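You operate a simulated robot arm through the tools that you are given. There is no shell and no other tool.

You run a simulated robot arm. Do the job below in one go: nothing can be reset, and whatever is moved stays where it is left.

Task
Pump the oiler up to MAX and set its dial by the air card.
Fine: shut the red air valve first and open it again after pumping. Where these are worked on the way, their far stop is far enough and under half their travel is too little: red air valve.

Only the result counts: the job must be done as asked and must still hold three seconds after the hand-in. Knocking over, shifting, dropping, spilling or breaking anything else fails it.

Robot
A 7-joint arm with a three-finger gripper, fixed in place. Base frame: the origin is at the foot of the arm, x ahead of it, y to its left, z up; the work surface is at about z = 86. Lengths are in cm, angles in rad, forces in N, time in s.
Its first joint turns from -2.897 to 2.897 rad. Payload 2.69 kg.
Tool frame: the origin (TCP) lies between the finger pads and is the grasp point; the fingertips stand 3 cm ahead of it; z points along the fingers, y is the line along which they close. The gripper opens to 12.8 cm. The gripper's body begins 11.7 cm behind the TCP.
Orientation is that of the tool frame in the base frame, as a unit quaternion [w, x, y, z]. With the fingers straight down and closing along the base's y, the tool's x points along the base's -x, its y along +y and its z along -z.

Tools
- The arm moves only by the tool move_arm. Its argument "series" is a list that holds one entry, the list of rows, each a list of 7 numbers: the turn, a rotation vector about the tool's x, y, z in rad, then the shift along the tool's x, y, z in mm, then the gripper command, from -1 (fully open) to 1 (shut), values between in proportion. In form: [[[ax, ay, az, tx, ty, tz, gripper], ...]]. A call has 1 to 20 rows; each row is the pose to reach, as a shift and turn from the pose commanded when the call began, along the tool's axes at that moment. Each row takes 0.2 s and may step no farther than 5 cm and 0.15 rad from the row before; otherwise, or with a gripper value out of range, the whole call is refused. Where a pose cannot be reached the arm comes as near as it can. A force on the tool above 40 N (or 10 N above the force at the start of the call, whichever is more), or a blocked arm, ends the call early, and 0.2 s more pass. The fingers move at their own pace and stop on an object; they squeeze with about 21 N. The grip force told is the motor's: it shows also when the fingers shut on nothing. Time passes only in rows, and 0.2 s behind the last, so rows that repeat a pose let the fingers close. The reply holds the time, the measured pose of the TCP, the force on the tool along the base axes, the opening and the grip force, in the units named above and with some noise, with the torque about the TCP (base axes, N m) and any sound that the robot's microphone picked up, and new pictures: "pictures" is both (left out), scene, wrist or none.
- Cameras (640 x 400 px; columns grow to the right, rows downward): "scene" is fixed at [5.02, -65.23, 167.09]; the picture's right is [0.62, -0.79, 0.00], its down [-0.46, -0.36, -0.81] and it looks along [0.63, 0.50, -0.59] (base axes); focal length 310 px, centre (320, 200). "wrist" rides on the gripper at [5.8, 5.4, -13.1] in the tool frame; the picture's right is [-0.68, 0.74, 0.00], its down [-0.62, -0.57, -0.55] and it looks along [-0.40, -0.37, 0.84] (tool axes); focal length 234 px, centre (320, 200). There is no depth. A picture from a camera that has moved, and an enlarged one, comes with that camera's place and axes in the base frame and with its lens.
- slide_trunk(by): slides the trunk up (or, below 0, down) by that many cm; the arm rides with it, the base frame stays. It gives what a move gives, with no picture.
- close_up(camera, box): a new picture of the part [left, top, right, bottom] of that camera's present view, enlarged. No time passes.
- job_done(): hands the job in; it is judged then, once.

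Places have to be worked out from the pictures, the camera data and where the tool is seen. Open the gripper and draw the arm clear of the work before you hand the job in, unless the task says otherwise.

The tools are called after "Request:" as name(argument=value, ...) on one line, values as JSON. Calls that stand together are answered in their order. move_arm: Moves the arm, as the interface text tells. Its arguments: {"type":"object","properties":{"series":{"type":"array"},"pictures":{"type":"string","enum":["both","scene","wrist","none"]}},"required":["series"]} The other tools are called the same way: slide_trunk (by) slides the trunk up or down; close_up (camera, box) takes an enlarged picture of a part of a camera's view; job_done () hands the job in.

At the start:

```text
t: 0.0
ee_pos: [53.34, -16.77, 141.73]
orientation: [-0.001, 0.0, 1.0, -0.001]
contact_force: [-0.2, -0.3, 0.5]
moment: [0.01, -0.02, -0.04]
finger_gap: 12.8
gripper_force: 0.1
trunk travel left (down, up): [-15.0, 20.0]
```

scene: 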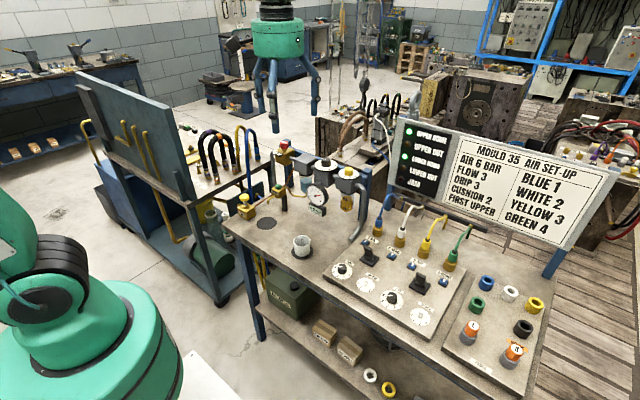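
wrist: 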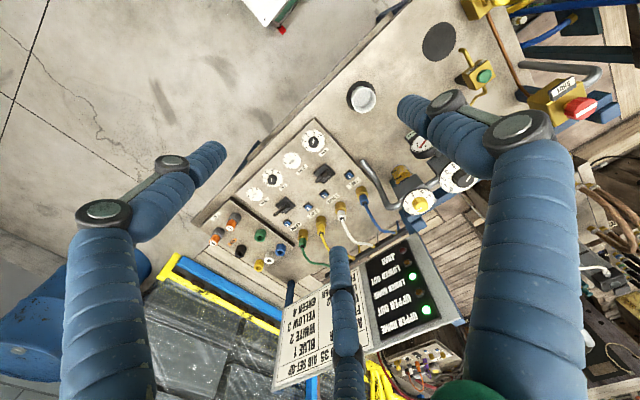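

I start by looking closely at the bench, the card and the air unit before moving anything.

Request:
close_up(camera="scene", box=[220, 120, 400, 260])

Request:
close_up(camera="scene", box=[380, 110, 630, 260])

Request:
close_up(camera="wrist", box=[330, 0, 640, 230])

Request:
close_up(camera="scene", box=[320, 180, 560, 400])

```text
2.86 times, centred on (310, 190) of scene
camera zoom: at [5.02, -65.23, 167.09], right [0.62, -0.79, 0.0], down [-0.46, -0.36, -0.81], along [0.63, 0.5, -0.59], focal length 887 px, centre (349, 229)
```

zoom: 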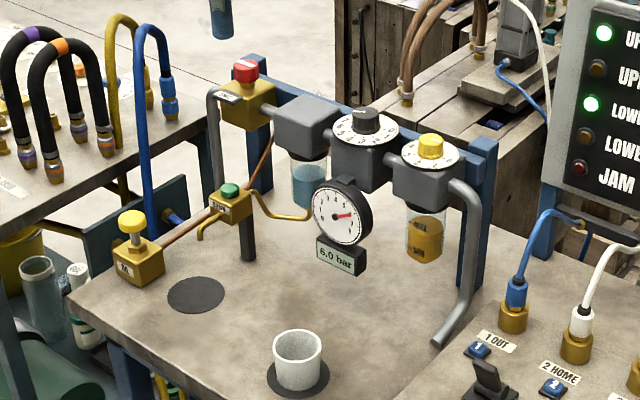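

```text
2.56 times, centred on (505, 185) of scene
camera zoom: at [5.02, -65.23, 167.09], right [0.62, -0.79, 0.0], down [-0.46, -0.36, -0.81], along [0.63, 0.5, -0.59], focal length 795 px, centre (-154, 238)
```

zoom: 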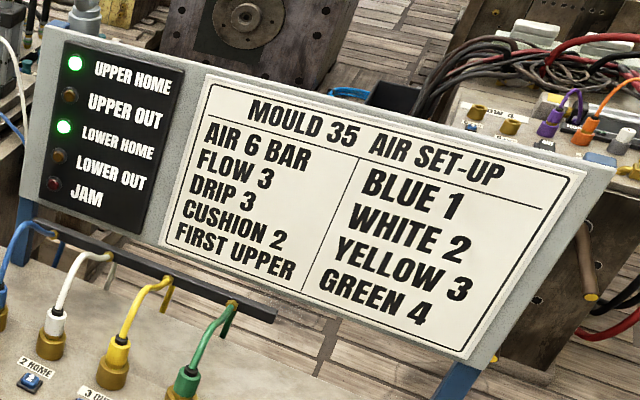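

```text
1.74 times, centred on (485, 115) of wrist
camera zoom: at [47.42, -11.5, 154.78], right [0.68, 0.74, 0.0], down [0.62, -0.57, 0.55], along [0.4, -0.37, -0.84], focal length 407 px, centre (33, 348)
```

zoom: 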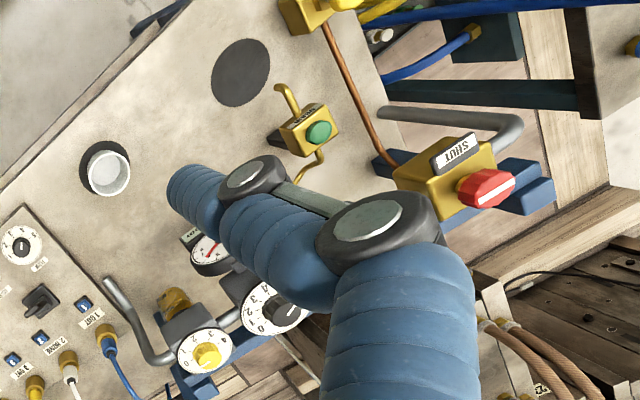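

```text
1.82 times, centred on (440, 290) of scene
camera zoom: at [5.02, -65.23, 167.09], right [0.62, -0.79, 0.0], down [-0.46, -0.36, -0.81], along [0.63, 0.5, -0.59], focal length 564 px, centre (102, 36)
```

zoom: 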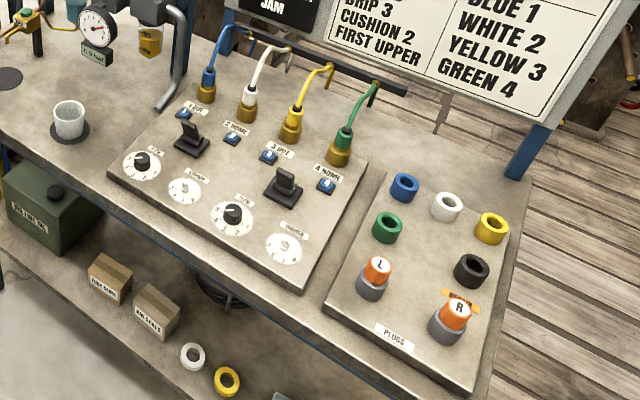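

I want finer views of the oiler, the pump, the green button and the red valve.

Request:
close_up(camera="scene", box=[230, 140, 300, 215])

Request:
close_up(camera="scene", box=[300, 145, 370, 220])

Request:
close_up(camera="scene", box=[320, 150, 364, 200])

Request:
close_up(camera="wrist", box=[380, 160, 490, 230])

Request:
close_up(camera="wrist", box=[420, 0, 640, 140])

```text
5.33 times, centred on (265, 178) of scene
camera zoom: at [5.02, -65.23, 167.09], right [0.62, -0.79, 0.0], down [-0.46, -0.36, -0.81], along [0.63, 0.5, -0.59], focal length 1656 px, centre (613, 320)
```

zoom: 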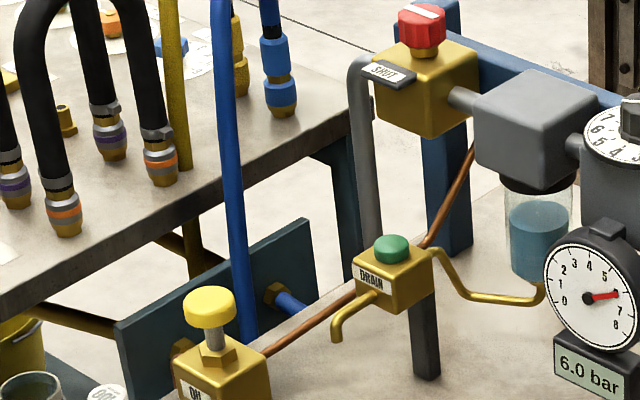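

```text
5.33 times, centred on (335, 182) of scene
camera zoom: at [5.02, -65.23, 167.09], right [0.62, -0.79, 0.0], down [-0.46, -0.36, -0.81], along [0.63, 0.5, -0.59], focal length 1656 px, centre (240, 293)
```

zoom: 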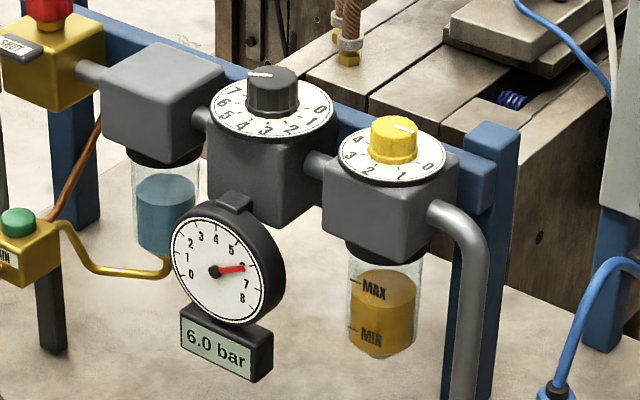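

```text
8.00 times, centred on (342, 175) of scene
camera zoom: at [5.02, -65.23, 167.09], right [0.62, -0.79, 0.0], down [-0.46, -0.36, -0.81], along [0.63, 0.5, -0.59], focal length 2484 px, centre (144, 400)
```

zoom: 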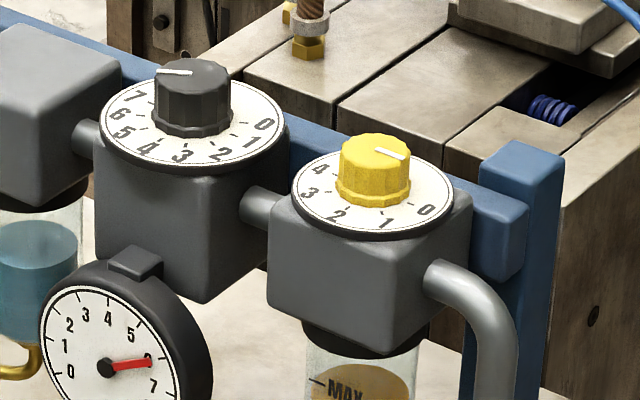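

```text
5.71 times, centred on (435, 195) of wrist
camera zoom: at [47.42, -11.5, 154.78], right [0.68, 0.74, 0.0], down [0.62, -0.57, 0.55], along [0.4, -0.37, -0.84], focal length 1338 px, centre (-337, 229)
```

zoom: 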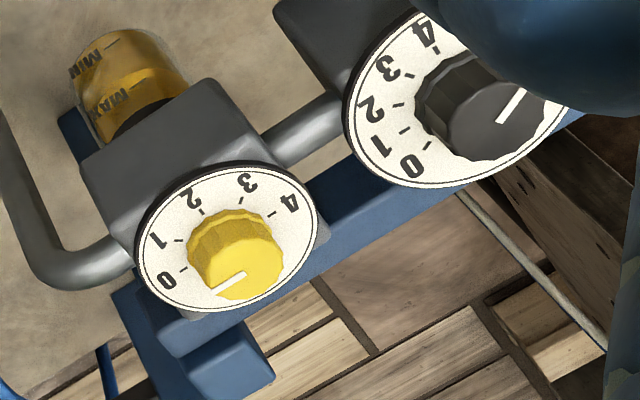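

```text
2.86 times, centred on (530, 70) of wrist
camera zoom: at [47.42, -11.5, 154.78], right [0.68, 0.74, 0.0], down [0.62, -0.57, 0.55], along [0.4, -0.37, -0.84], focal length 669 px, centre (-280, 571)
```

zoom: 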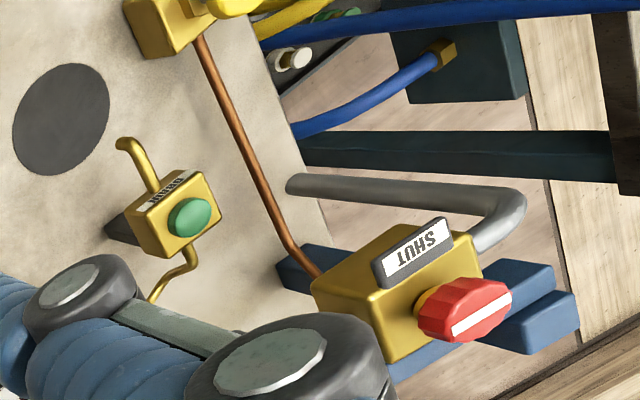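

The oiler is the unit with the yellow dial (DRIP, card says 3, now below 0–1), oil sits between MIN and MAX, and the OIL plunger is at the left front. I place the red knob near (84, 15, 113), oiler knob near (85, -15, 111), pump near (66, 22, 94). I move above the red valve for a better look.

Request:
move_arm(series=[[[0, 0, 0, -30, 35, 5, -1], [0, 0, 0, -60, 70, 10, -1], [0, 0, 0, -90, 105, 15, -1], [0, 0, 0, -120, 140, 20, -1], [0, 0, 0, -150, 175, 30, -1], [0, 0, 0, -180, 210, 40, -1], [0, 0, 0, -200, 240, 50, -1], [0, 0, 0, -200, 240, 50, -1]]])

```text
t: 1.8
ee_pos: [73.29, 7.28, 136.86]
orientation: [0.0, 0.0, 1.0, 0.001]
contact_force: [0.4, 0.4, 0.1]
moment: [-0.07, 0.03, -0.01]
finger_gap: 12.79
gripper_force: 0.0
trunk travel left (down, up): [-15.0, 20.0]
camera wrist: at [67.52, 12.64, 149.89], right [0.68, 0.74, 0.0], down [0.62, -0.57, 0.55], along [0.4, -0.37, -0.84], focal length 234 px, centre (320, 200)
```

scene: 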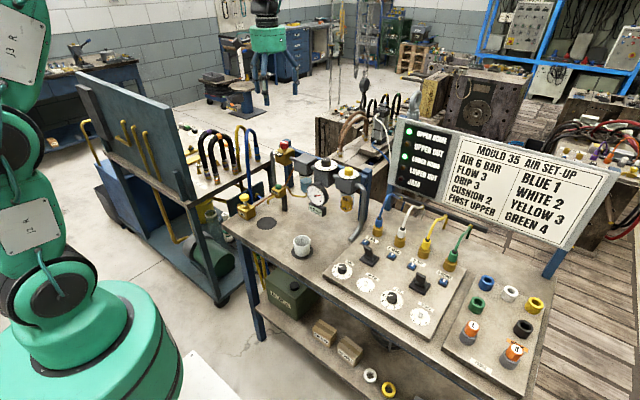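
wrist: 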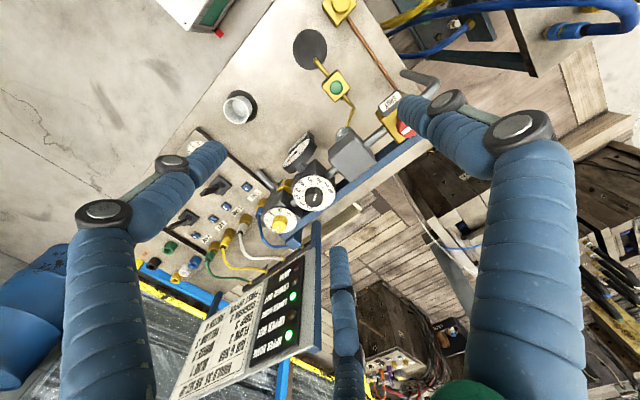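

The gripper looks to have more than two blue digits; I zoom on it and on the valve to understand the finger layout and the knob line.

Request:
close_up(camera="scene", box=[225, 0, 325, 120])

Request:
close_up(camera="wrist", box=[300, 0, 450, 150])

Request:
close_up(camera="wrist", box=[240, 130, 360, 240])

```text
3.33 times, centred on (275, 60) of scene
camera zoom: at [5.02, -65.23, 167.09], right [0.62, -0.79, 0.0], down [-0.46, -0.36, -0.81], along [0.63, 0.5, -0.59], focal length 1035 px, centre (470, 667)
```

zoom: 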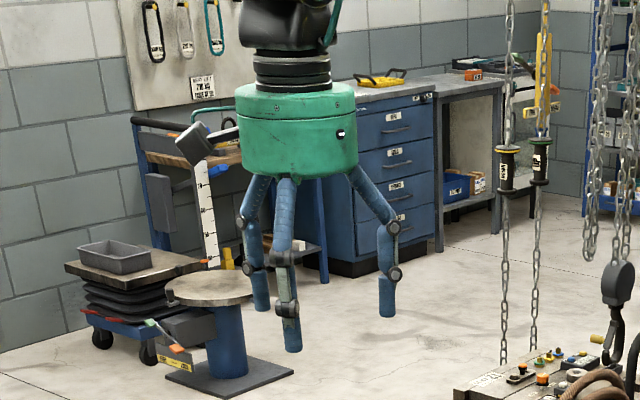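

```text
2.67 times, centred on (375, 75) of wrist
camera zoom: at [67.52, 12.64, 149.89], right [0.68, 0.74, 0.0], down [0.62, -0.57, 0.55], along [0.4, -0.37, -0.84], focal length 624 px, centre (173, 533)
```

zoom: 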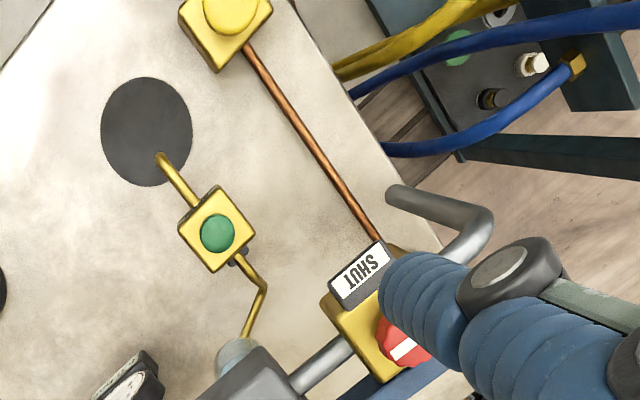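

```text
3.64 times, centred on (300, 185) of wrist
camera zoom: at [67.52, 12.64, 149.89], right [0.68, 0.74, 0.0], down [0.62, -0.57, 0.55], along [0.4, -0.37, -0.84], focal length 852 px, centre (393, 254)
```

zoom: 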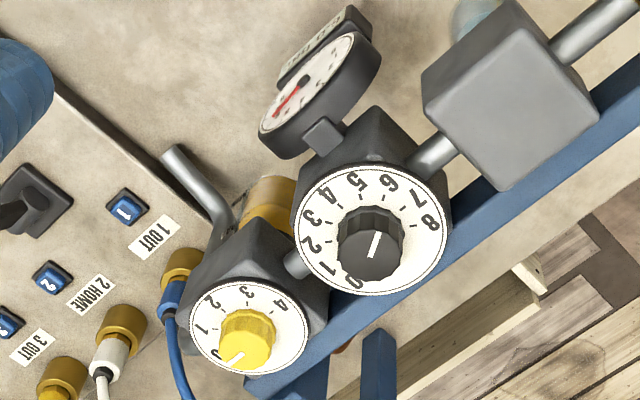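

The pictures show three digits about 120° apart. I close the gripper in free air to see how they really move.

Request:
move_arm(series=[[[0, 0, 0, 0, 0, 0, 0.6], [0, 0, 0, 0, 0, 0, 0.6], [0, 0, 0, 0, 0, 0, 0.6], [0, 0, 0, 0, 0, 0, 0.6]]])

Request:
close_up(camera="scene", box=[225, 0, 325, 120])

```text
t: 2.8
ee_pos: [73.31, 7.31, 136.77]
orientation: [0.0, 0.0, 1.0, -0.001]
contact_force: [-0.6, -0.3, 0.0]
moment: [0.0, -0.01, 0.0]
finger_gap: 2.57
gripper_force: 0.2
trunk travel left (down, up): [-15.0, 20.0]
camera wrist: at [67.48, 12.55, 149.9], right [0.68, 0.74, 0.0], down [0.62, -0.57, 0.55], along [0.4, -0.37, -0.84], focal length 234 px, centre (320, 200)
```

scene: 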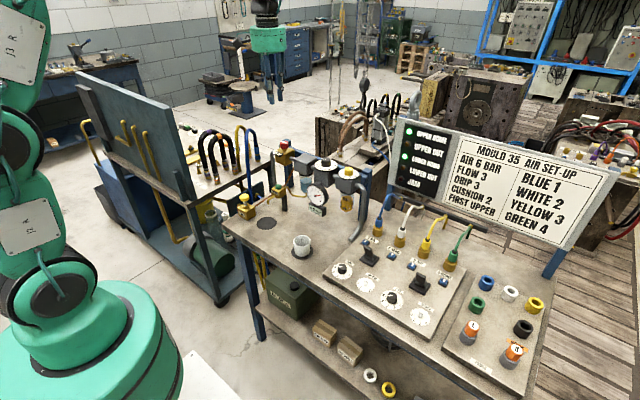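
wrist: 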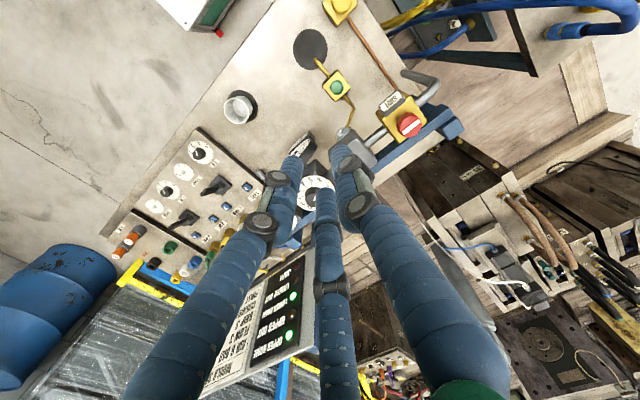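

```text
3.33 times, centred on (275, 60) of scene
camera zoom: at [5.02, -65.23, 167.09], right [0.62, -0.79, 0.0], down [-0.46, -0.36, -0.81], along [0.63, 0.5, -0.59], focal length 1035 px, centre (470, 667)
```

zoom: 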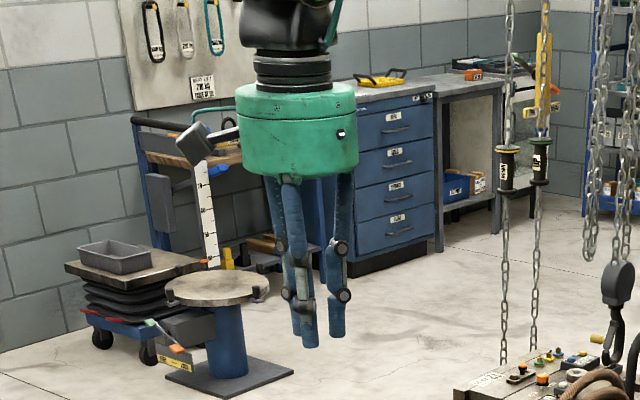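

With the fingers narrowed I can see the red valve; zooming.

Request:
close_up(camera="wrist", box=[360, 70, 460, 160])

Request:
close_up(camera="scene", box=[268, 134, 312, 170])

Request:
close_up(camera="wrist", box=[280, 0, 380, 110])

Request:
close_up(camera="scene", box=[225, 180, 275, 225])

Request:
close_up(camera="scene", box=[325, 180, 370, 220])

```text
4.44 times, centred on (410, 115) of wrist
camera zoom: at [67.48, 12.55, 149.9], right [0.68, 0.74, 0.0], down [0.62, -0.57, 0.55], along [0.4, -0.37, -0.84], focal length 1041 px, centre (-80, 578)
```

zoom: 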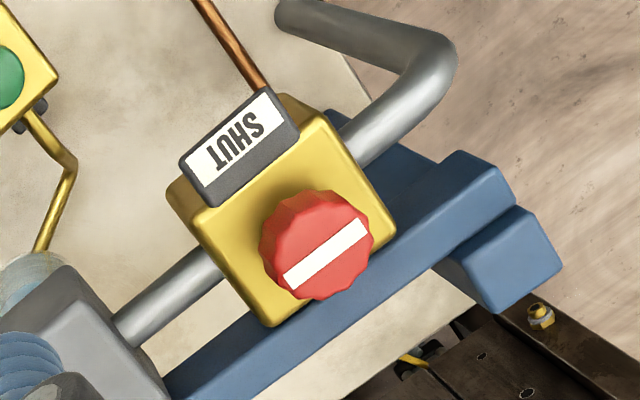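

```text
11.11 times, centred on (290, 152) of scene
camera zoom: at [5.02, -65.23, 167.09], right [0.62, -0.79, 0.0], down [-0.46, -0.36, -0.81], along [0.63, 0.5, -0.59], focal length 3450 px, centre (653, 733)
```

zoom: 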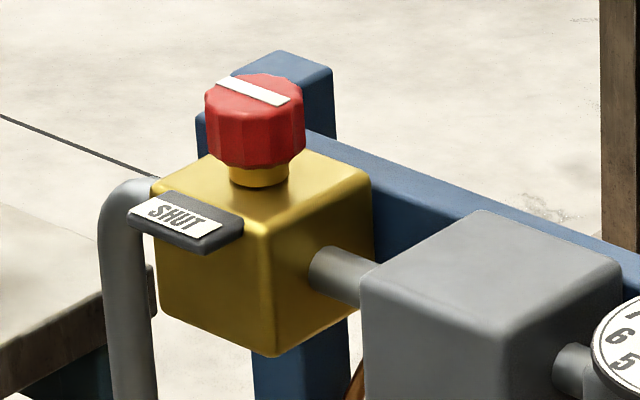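

```text
3.64 times, centred on (330, 55) of wrist
camera zoom: at [67.48, 12.55, 149.9], right [0.68, 0.74, 0.0], down [0.62, -0.57, 0.55], along [0.4, -0.37, -0.84], focal length 852 px, centre (284, 727)
```

zoom: 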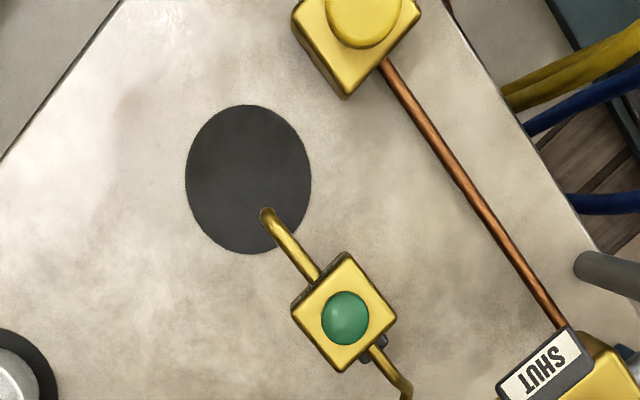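

```text
8.89 times, centred on (250, 202) of scene
camera zoom: at [5.02, -65.23, 167.09], right [0.62, -0.79, 0.0], down [-0.46, -0.36, -0.81], along [0.63, 0.5, -0.59], focal length 2760 px, centre (942, 178)
```

zoom: 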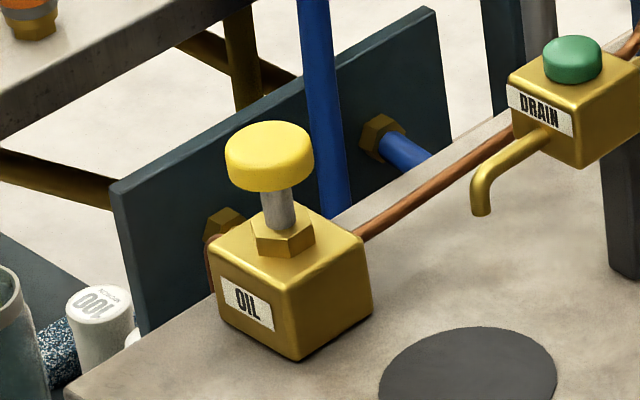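

```text
10.00 times, centred on (348, 200) of scene
camera zoom: at [5.02, -65.23, 167.09], right [0.62, -0.79, 0.0], down [-0.46, -0.36, -0.81], along [0.63, 0.5, -0.59], focal length 3104 px, centre (45, 200)
```

zoom: 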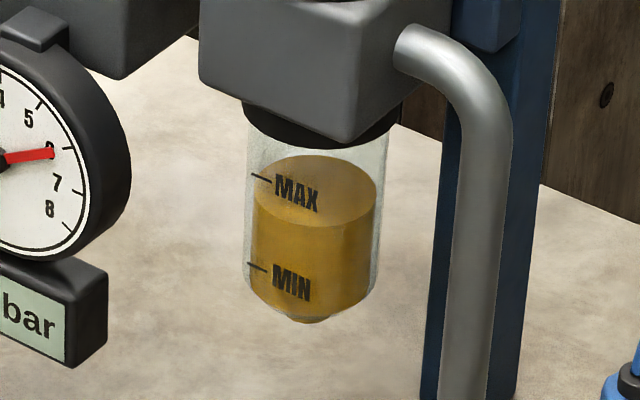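

The red knob's line runs along the pipe (open), SHUT plate in front of it; knob centre about (84.4, 15.95), top z ≈113.4, ~3.6 cm wide. I move above it with the fingers half open.

Request:
move_arm(series=[[[0, 0, 0, -30, 22, 20, -0.1], [0, 0, 0, -60, 44, 40, -0.1], [0, 0, 0, -90, 66, 70, -0.1], [0, 0, 0, -111, 86, 95, -0.1], [0, 0, 0, -111, 86, 118, -0.1], [0, 0, 0, -111, 86, 118, -0.1]]])

Request:
close_up(camera="scene", box=[250, 90, 330, 170])

Request:
close_up(camera="wrist", box=[230, 80, 430, 240])

```text
t: 4.2
ee_pos: [84.54, 15.87, 124.94]
orientation: [0.0, 0.001, 1.0, 0.001]
contact_force: [-0.5, 0.1, 0.6]
moment: [0.05, 0.0, -0.03]
finger_gap: 7.02
gripper_force: 0.2
trunk travel left (down, up): [-15.0, 20.0]
camera wrist: at [78.58, 21.16, 138.09], right [0.68, 0.74, 0.0], down [0.61, -0.57, 0.55], along [0.4, -0.37, -0.84], focal length 234 px, centre (320, 200)
```

scene: 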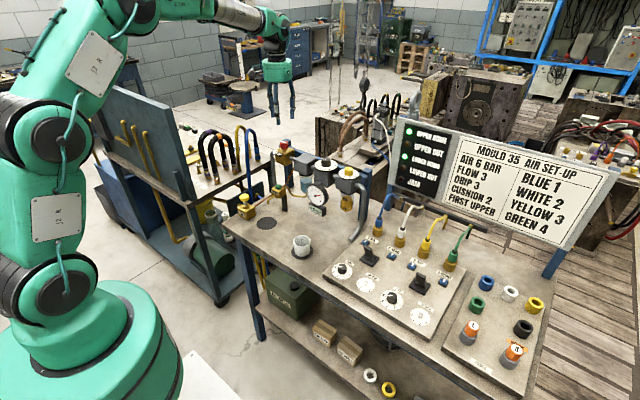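
wrist: 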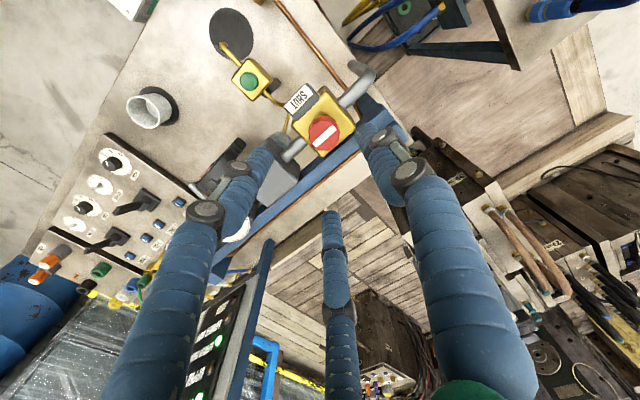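

```text
5.00 times, centred on (290, 130) of scene
camera zoom: at [5.02, -65.23, 167.09], right [0.62, -0.79, 0.0], down [-0.46, -0.36, -0.81], along [0.63, 0.5, -0.59], focal length 1552 px, centre (470, 550)
```

zoom: 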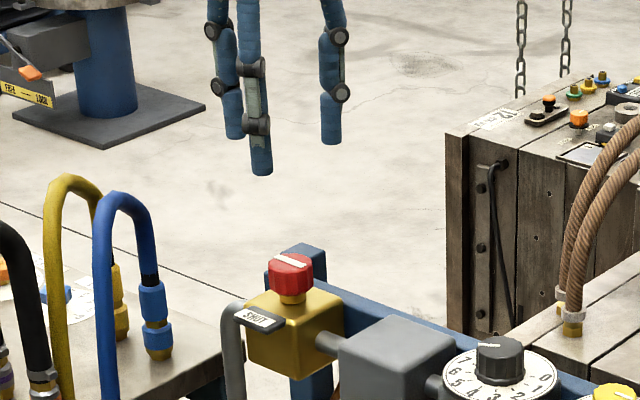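

```text
2.50 times, centred on (330, 160) of wrist
camera zoom: at [78.58, 21.16, 138.09], right [0.68, 0.74, 0.0], down [0.61, -0.57, 0.55], along [0.4, -0.37, -0.84], focal length 585 px, centre (295, 300)
```

zoom: 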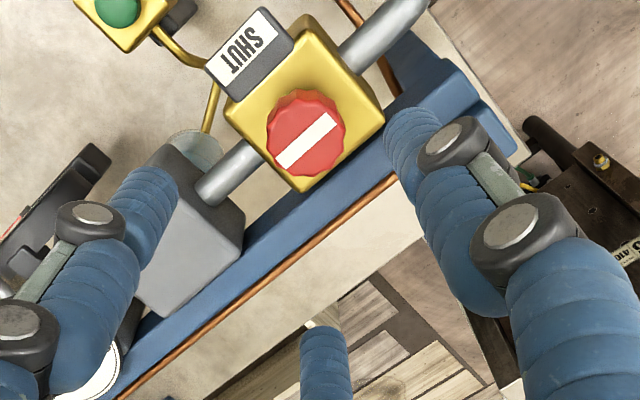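

The knob sits about 0.3–0.4 cm further in +x and +y than my axis. I correct and go down around it, fingers open.

Request:
move_arm(series=[[[0, 0, 0, -3, 3, 20, -0.1], [0, 0, 0, -3, 3, 45, -0.1], [0, 0, 0, -3, 3, 70, -0.1], [0, 0, 0, -3, 3, 90, -0.1], [0, 0, 0, -3, 3, 110, -0.1], [0, 0, 0, -3, 3, 110, -0.1]]])

Request:
close_up(camera="scene", box=[250, 90, 330, 170])

Request:
close_up(camera="wrist", box=[230, 80, 430, 240])

```text
t: 5.6
ee_pos: [84.75, 16.22, 113.93]
orientation: [0.0, 0.0, 1.0, 0.0]
contact_force: [-0.4, -0.9, -0.3]
moment: [0.0, 0.0, 0.0]
finger_gap: 7.03
gripper_force: 0.0
trunk travel left (down, up): [-15.0, 20.0]
camera wrist: at [78.93, 21.4, 127.03], right [0.68, 0.74, 0.0], down [0.62, -0.57, 0.55], along [0.4, -0.37, -0.84], focal length 234 px, centre (320, 200)
```

scene: 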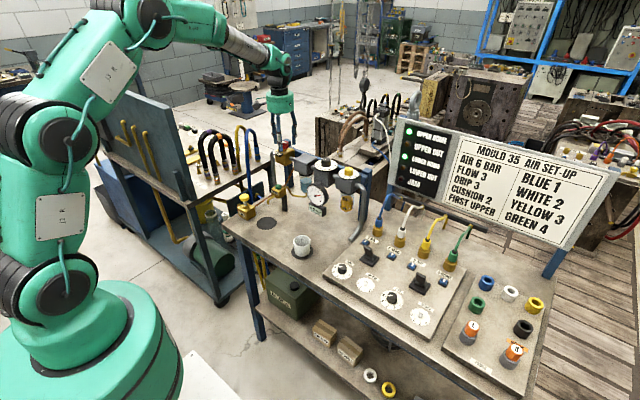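
wrist: 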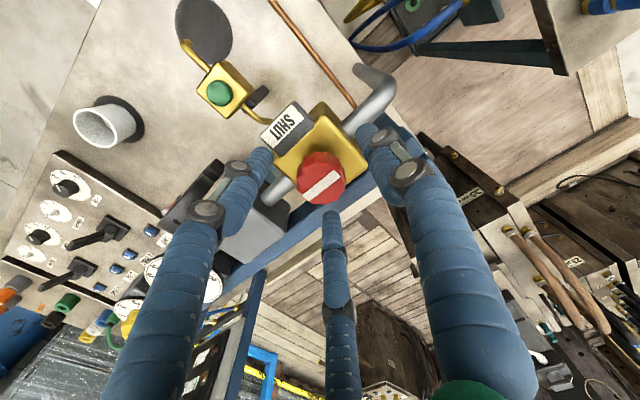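

```text
5.00 times, centred on (290, 130) of scene
camera zoom: at [5.02, -65.23, 167.09], right [0.62, -0.79, 0.0], down [-0.46, -0.36, -0.81], along [0.63, 0.5, -0.59], focal length 1552 px, centre (470, 550)
```

zoom: 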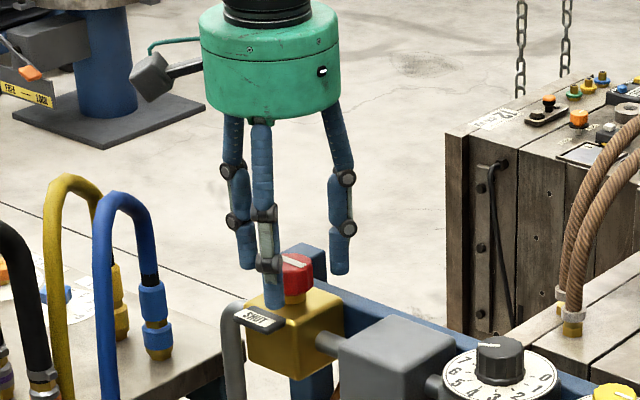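

```text
2.50 times, centred on (330, 160) of wrist
camera zoom: at [78.93, 21.4, 127.03], right [0.68, 0.74, 0.0], down [0.62, -0.57, 0.55], along [0.4, -0.37, -0.84], focal length 585 px, centre (295, 300)
```

zoom: 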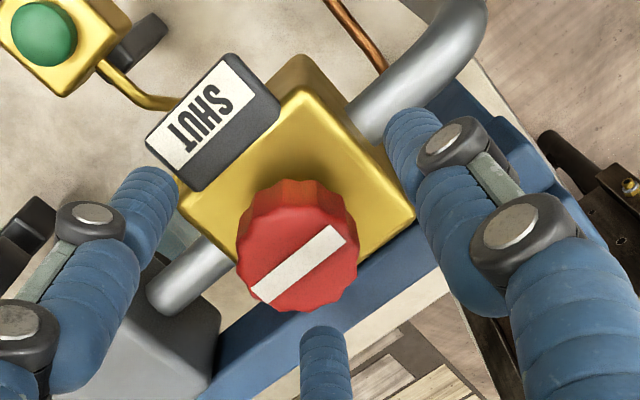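

The knob is centred between the fingers within ~2 mm. I shift 2 mm in +y and close on it.

Request:
move_arm(series=[[[0, 0, 0, 0, 2, 0, -0.1], [0, 0, 0, 0, 2, 0, 0.3], [0, 0, 0, 0, 2, 0, 0.6], [0, 0, 0, 0, 2, 0, 1], [0, 0, 0, 0, 2, 0, 1]]])

Request:
close_up(camera="wrist", box=[230, 80, 430, 240])

```text
t: 6.8
ee_pos: [85.04, 16.08, 114.05]
orientation: [0.001, 0.001, 1.0, -0.001]
contact_force: [25.8, -16.7, -1.2]
moment: [-0.56, -0.85, 0.03]
finger_gap: 3.55
gripper_force: 21.0
trunk travel left (down, up): [-15.0, 20.0]
camera wrist: at [79.12, 21.42, 127.03], right [0.68, 0.74, 0.0], down [0.61, -0.57, 0.55], along [0.4, -0.37, -0.84], focal length 234 px, centre (320, 200)
```

scene: 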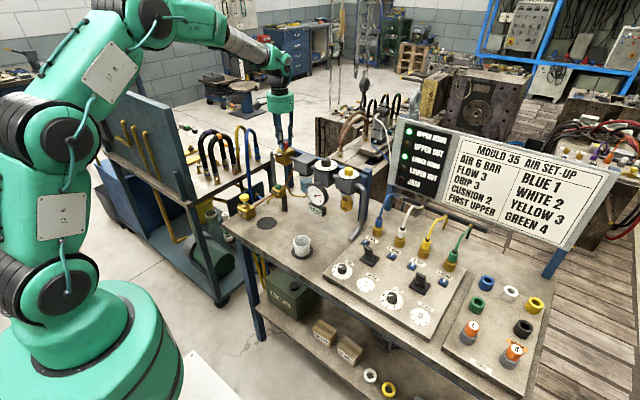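
wrist: 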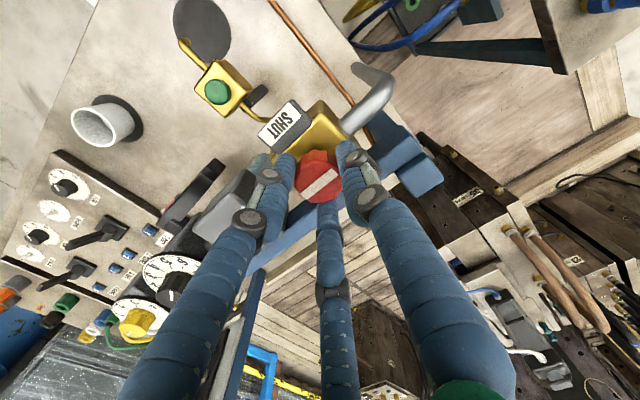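

```text
2.50 times, centred on (330, 160) of wrist
camera zoom: at [79.12, 21.42, 127.03], right [0.68, 0.74, 0.0], down [0.61, -0.57, 0.55], along [0.4, -0.37, -0.84], focal length 585 px, centre (295, 300)
```

zoom: 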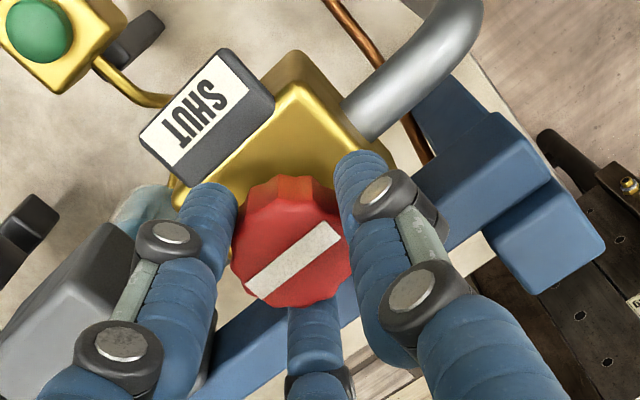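

Gap 3.55 at full grip: knob held, but side forces show the knob axis is nearer (85.05, 16.05). I recentre the commanded pose on it while gripping.

Request:
move_arm(series=[[[0, 0, 0, -3, -3.5, 0, 1], [0, 0, 0, -3, -3.5, 0, 1]]], pictures="none")

```text
t: 7.4
ee_pos: [84.91, 15.98, 114.06]
orientation: [0.0, 0.0, 1.0, 0.001]
contact_force: [9.2, 0.5, 7.6]
moment: [0.37, 0.1, 0.01]
finger_gap: 3.39
gripper_force: 44.8
trunk travel left (down, up): [-15.0, 20.0]
```

Side forces dropped. Now a small clockwise (seen from above) trial turn of the valve.

Request:
move_arm(series=[[[0, 0, 0.1, 0, 0, 0, 1], [0, 0, 0.2, 0, 0, 0, 1], [0, 0, 0.3, 0, 0, 0, 1]]])

Request:
close_up(camera="wrist", box=[230, 80, 430, 240])

```text
t: 8.2
ee_pos: [84.95, 15.98, 113.99]
orientation: [0.0, 0.15, 0.989, 0.0]
contact_force: [2.9, 4.2, 12.1]
moment: [0.12, 0.09, -0.03]
finger_gap: 3.39
gripper_force: 45.1
trunk travel left (down, up): [-15.0, 20.0]
camera wrist: at [81.0, 22.78, 127.02], right [0.86, 0.5, 0.0], down [0.42, -0.72, 0.55], along [0.28, -0.47, -0.84], focal length 234 px, centre (320, 200)
```

scene: 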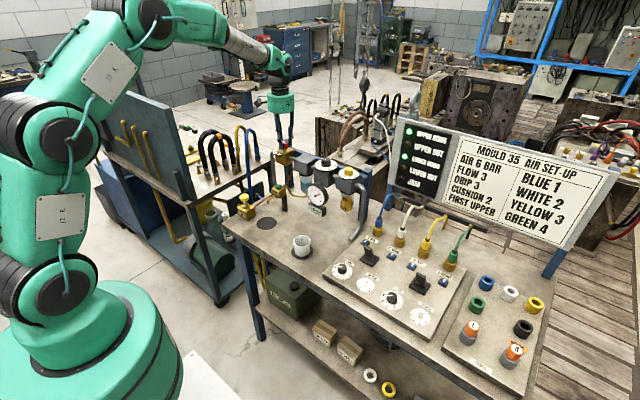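
wrist: 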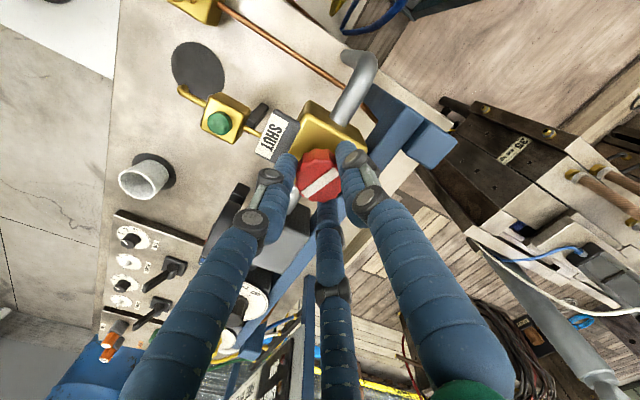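

```text
2.50 times, centred on (330, 160) of wrist
camera zoom: at [81.0, 22.78, 127.02], right [0.86, 0.5, 0.0], down [0.42, -0.72, 0.55], along [0.28, -0.47, -0.84], focal length 585 px, centre (295, 300)
```

zoom: 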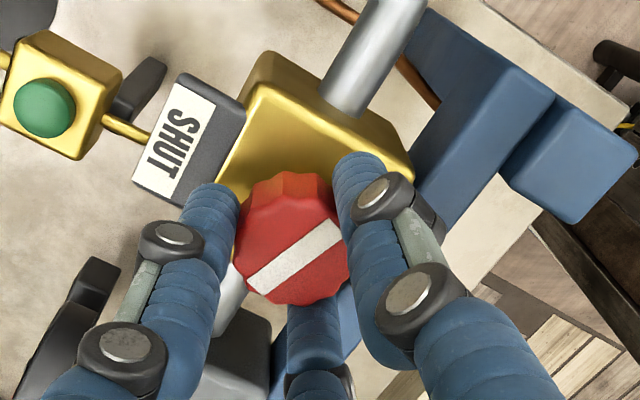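

The knob followed the gripper (line stays fixed in the wrist view, SHUT rotated). I continue to about 90°.

Request:
move_arm(series=[[[0, 0, 0.13, 0, 0, 0, 1], [0, 0, 0.26, 0, 0, 0, 1], [0, 0, 0.39, 0, 0, 0, 1], [0, 0, 0.52, 0, 0, 0, 1], [0, 0, 0.65, 0, 0, 0, 1], [0, 0, 0.78, 0, 0, 0, 1], [0, 0, 0.91, 0, 0, 0, 1], [0, 0, 1.04, 0, 0, 0, 1], [0, 0, 1.17, 0, 0, 0, 1], [0, 0, 1.27, 0, 0, 0, 1]]])

Request:
close_up(camera="wrist", box=[230, 80, 430, 240])

Request:
close_up(camera="scene", box=[300, 145, 370, 220])

```text
t: 10.4
ee_pos: [85.03, 16.0, 113.99]
orientation: [0.0, 0.708, 0.706, 0.0]
contact_force: [9.0, 5.3, 14.9]
moment: [0.19, -0.23, 0.53]
finger_gap: 3.4
gripper_force: 45.1
trunk travel left (down, up): [-15.0, 20.0]
camera wrist: at [90.38, 21.74, 127.01], right [0.74, -0.68, 0.0], down [-0.57, -0.61, 0.55], along [-0.37, -0.4, -0.84], focal length 234 px, centre (320, 200)
```

scene: 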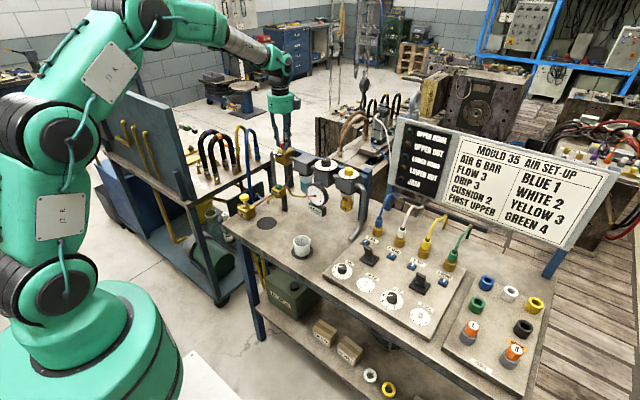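
wrist: 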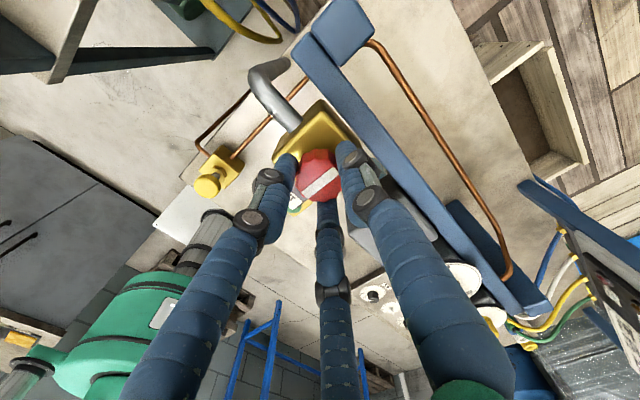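

```text
2.50 times, centred on (330, 160) of wrist
camera zoom: at [90.38, 21.74, 127.01], right [0.74, -0.68, 0.0], down [-0.57, -0.61, 0.55], along [-0.37, -0.4, -0.84], focal length 585 px, centre (295, 300)
```

zoom: 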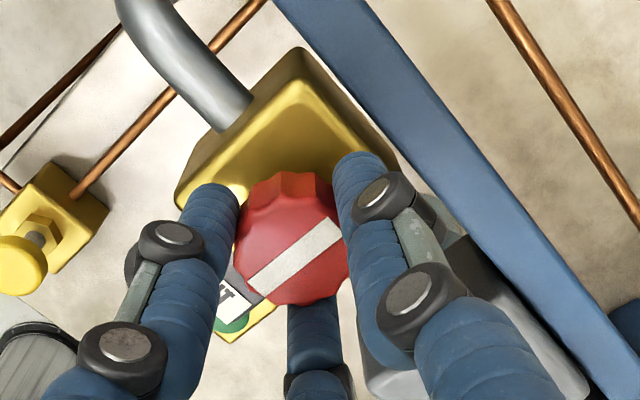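

```text
5.33 times, centred on (335, 182) of scene
camera zoom: at [5.02, -65.23, 167.09], right [0.62, -0.79, 0.0], down [-0.46, -0.36, -0.81], along [0.63, 0.5, -0.59], focal length 1656 px, centre (240, 293)
```

zoom: 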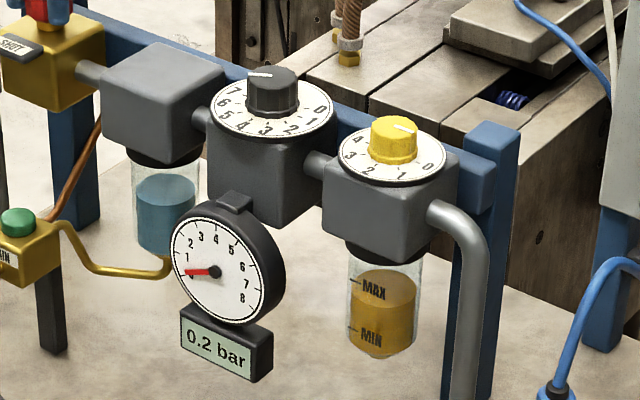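

Pressure has fallen to ~0 bar and the panel lights are off: the valve is shut (stop torque felt). I release and rise.

Request:
move_arm(series=[[[0, 0, 0, 0, 0, 0, 0.2], [0, 0, 0, 0, 0, 0, -0.1], [0, 0, 0, 0, 0, -30, -0.1], [0, 0, 0, 0, 0, -70, -0.1], [0, 0, 0, 0, 0, -110, -0.1], [0, 0, 0, 0, 0, -130, -0.1]]])

Request:
close_up(camera="scene", box=[268, 134, 338, 220])

```text
t: 11.8
ee_pos: [85.04, 15.85, 127.05]
orientation: [0.0, 0.708, 0.706, 0.0]
contact_force: [-1.0, -0.1, -0.1]
moment: [0.03, 0.01, 0.01]
finger_gap: 7.03
gripper_force: 0.1
trunk travel left (down, up): [-15.0, 20.0]
camera wrist: at [90.47, 21.64, 140.06], right [0.74, -0.68, 0.0], down [-0.57, -0.62, 0.55], along [-0.37, -0.4, -0.84], focal length 234 px, centre (320, 200)
```

scene: 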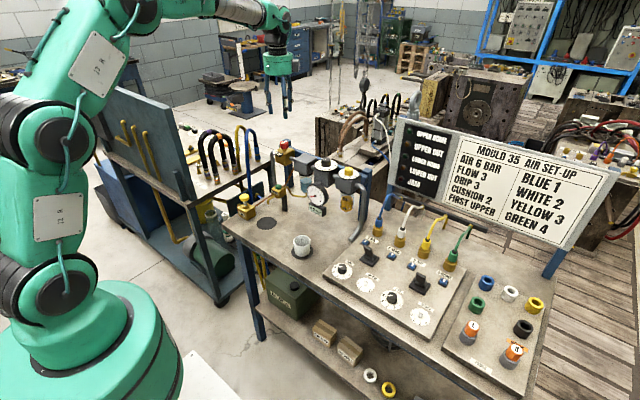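
wrist: 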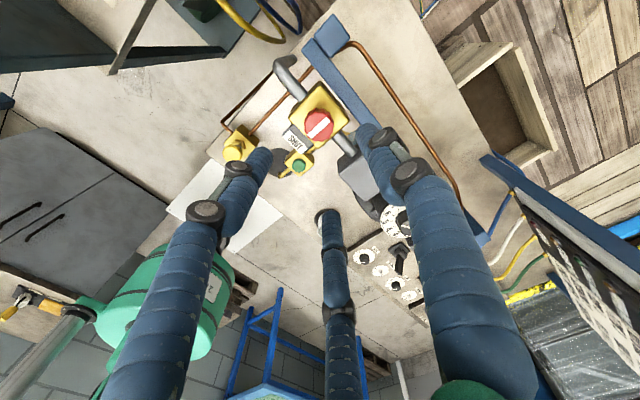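

```text
4.65 times, centred on (303, 177) of scene
camera zoom: at [5.02, -65.23, 167.09], right [0.62, -0.79, 0.0], down [-0.46, -0.36, -0.81], along [0.63, 0.5, -0.59], focal length 1444 px, centre (399, 307)
```

zoom: 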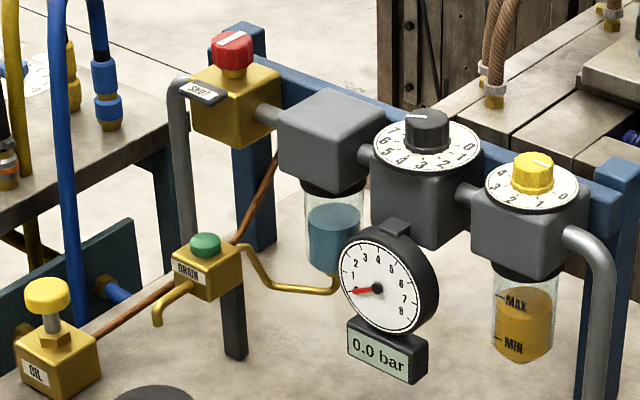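

0.0 bar and the line points at SHUT. Now locate the OIL pump plunger from the wrist view.

Request:
close_up(camera="wrist", box=[200, 110, 280, 180])

```text
5.71 times, centred on (240, 145) of wrist
camera zoom: at [90.47, 21.64, 140.06], right [0.74, -0.68, 0.0], down [-0.57, -0.62, 0.55], along [-0.37, -0.4, -0.84], focal length 1338 px, centre (777, 514)
```

zoom: 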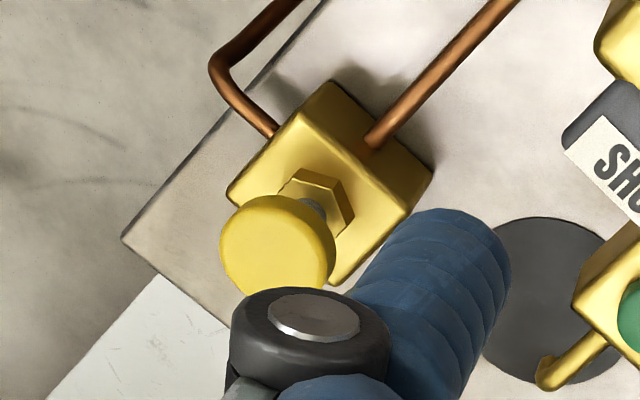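

The pump knob top is near (64.7, 20.7, 95). I close the fingers and move above it.

Request:
move_arm(series=[[[0, 0, 0, 8, -34, 0, 1], [0, 0, 0, 16, -68, 0, 1], [0, 0, 0, 24, -102, 10, 1], [0, 0, 0, 32, -136, 40, 1], [0, 0, 0, 40, -170, 70, 1], [0, 0, 0, 48, -203, 100, 1], [0, 0, 0, 48, -203, 130, 1], [0, 0, 0, 48, -203, 150, 1], [0, 0, 0, 48, -203, 170, 1], [0, 0, 0, 48, -203, 170, 1]]])

Request:
close_up(camera="wrist", box=[230, 80, 430, 240])

Request:
close_up(camera="scene", box=[205, 130, 285, 220])

```text
t: 14.0
ee_pos: [64.75, 20.75, 110.02]
orientation: [0.0, 0.707, 0.707, 0.0]
contact_force: [-0.1, 0.7, 0.0]
moment: [0.0, 0.02, 0.03]
finger_gap: 0.24
gripper_force: 21.3
trunk travel left (down, up): [-15.0, 20.0]
camera wrist: at [70.12, 26.44, 123.06], right [0.74, -0.68, 0.0], down [-0.57, -0.62, 0.55], along [-0.37, -0.4, -0.84], focal length 234 px, centre (320, 200)
```

scene: 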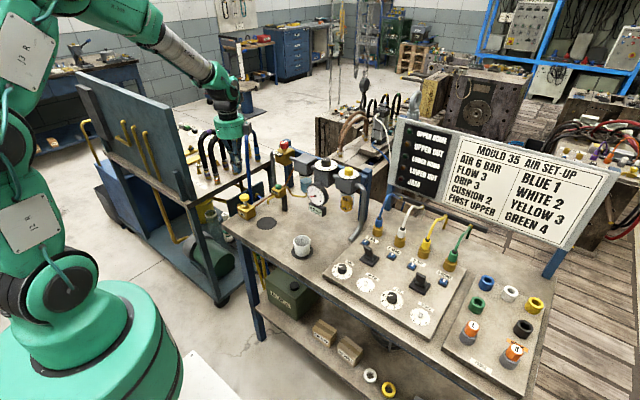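
wrist: 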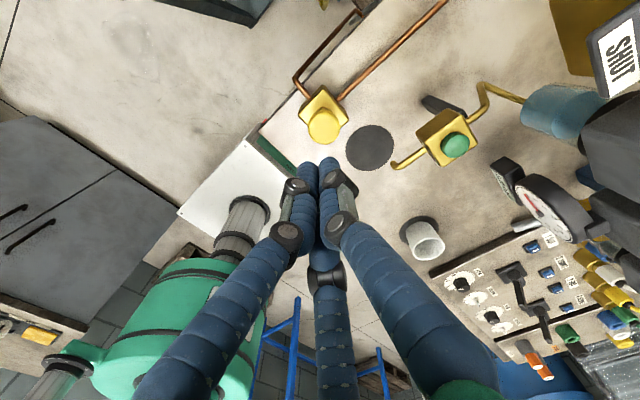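

```text
2.50 times, centred on (330, 160) of wrist
camera zoom: at [70.12, 26.44, 123.06], right [0.74, -0.68, 0.0], down [-0.57, -0.62, 0.55], along [-0.37, -0.4, -0.84], focal length 585 px, centre (295, 300)
```

zoom: 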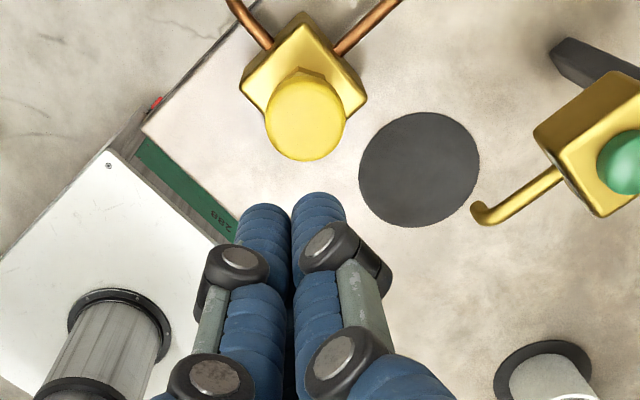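

```text
4.44 times, centred on (245, 175) of scene
camera zoom: at [5.02, -65.23, 167.09], right [0.62, -0.79, 0.0], down [-0.46, -0.36, -0.81], along [0.63, 0.5, -0.59], focal length 1380 px, centre (653, 311)
```

zoom: 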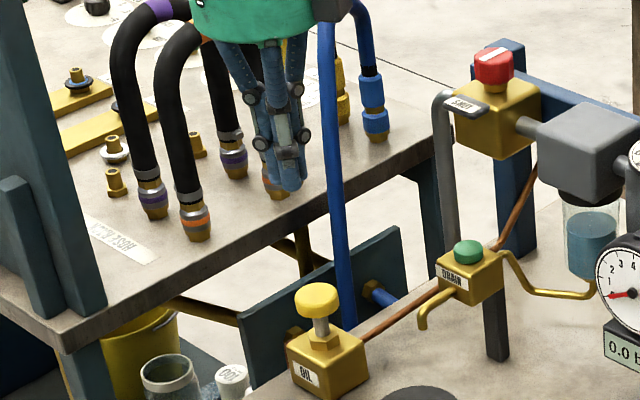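

The knob is at about (64.9, 20.2). I go down to just above it (fingertips ~z 96).

Request:
move_arm(series=[[[0, 0, 0, -5.5, 1.5, 40, 1], [0, 0, 0, -5.5, 1.5, 75, 1], [0, 0, 0, -5.5, 1.5, 95, 1], [0, 0, 0, -5.5, 1.5, 107, 1], [0, 0, 0, -5.5, 1.5, 107, 1]]])

Request:
close_up(camera="wrist", box=[230, 80, 430, 240])

Request:
close_up(camera="scene", box=[205, 130, 285, 220])

```text
t: 15.2
ee_pos: [64.84, 20.12, 99.02]
orientation: [0.0, 0.707, 0.707, -0.001]
contact_force: [-0.4, 0.7, 0.6]
moment: [0.0, 0.0, -0.02]
finger_gap: 0.2
gripper_force: 21.2
trunk travel left (down, up): [-15.0, 20.0]
camera wrist: at [70.21, 25.91, 112.13], right [0.74, -0.68, 0.0], down [-0.57, -0.62, 0.55], along [-0.37, -0.4, -0.84], focal length 234 px, centre (320, 200)
```

scene: 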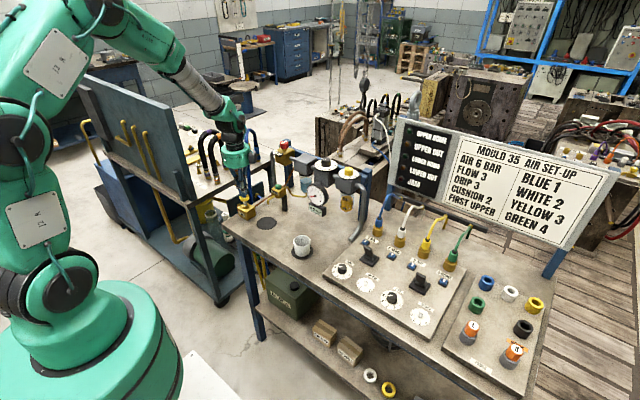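
wrist: 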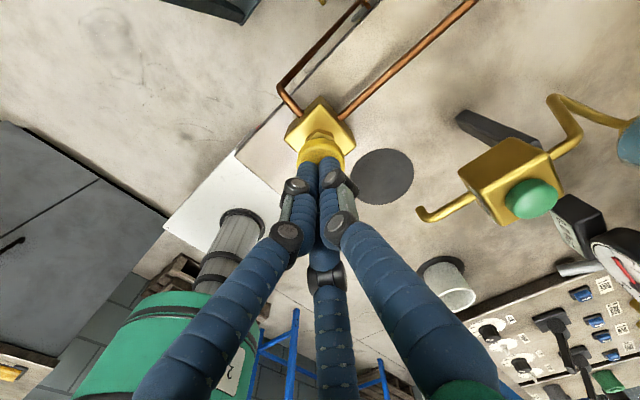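

```text
2.50 times, centred on (330, 160) of wrist
camera zoom: at [70.21, 25.91, 112.13], right [0.74, -0.68, 0.0], down [-0.57, -0.62, 0.55], along [-0.37, -0.4, -0.84], focal length 585 px, centre (295, 300)
```

zoom: 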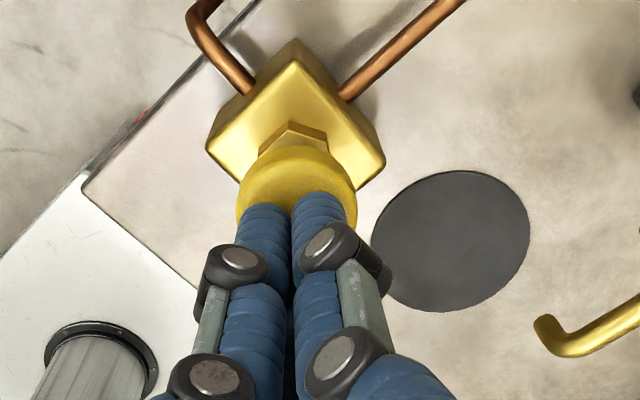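

```text
4.44 times, centred on (245, 175) of scene
camera zoom: at [5.02, -65.23, 167.09], right [0.62, -0.79, 0.0], down [-0.46, -0.36, -0.81], along [0.63, 0.5, -0.59], focal length 1380 px, centre (653, 311)
```

zoom: 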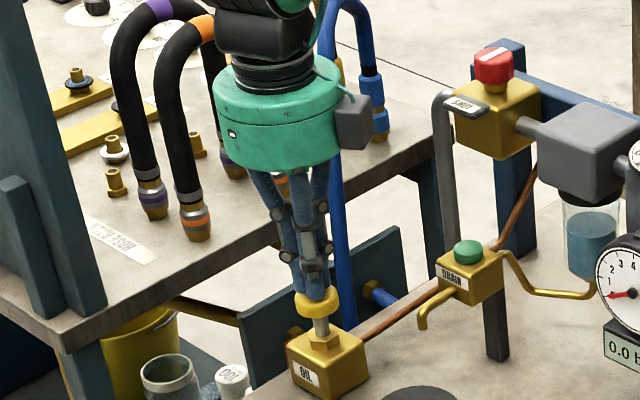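

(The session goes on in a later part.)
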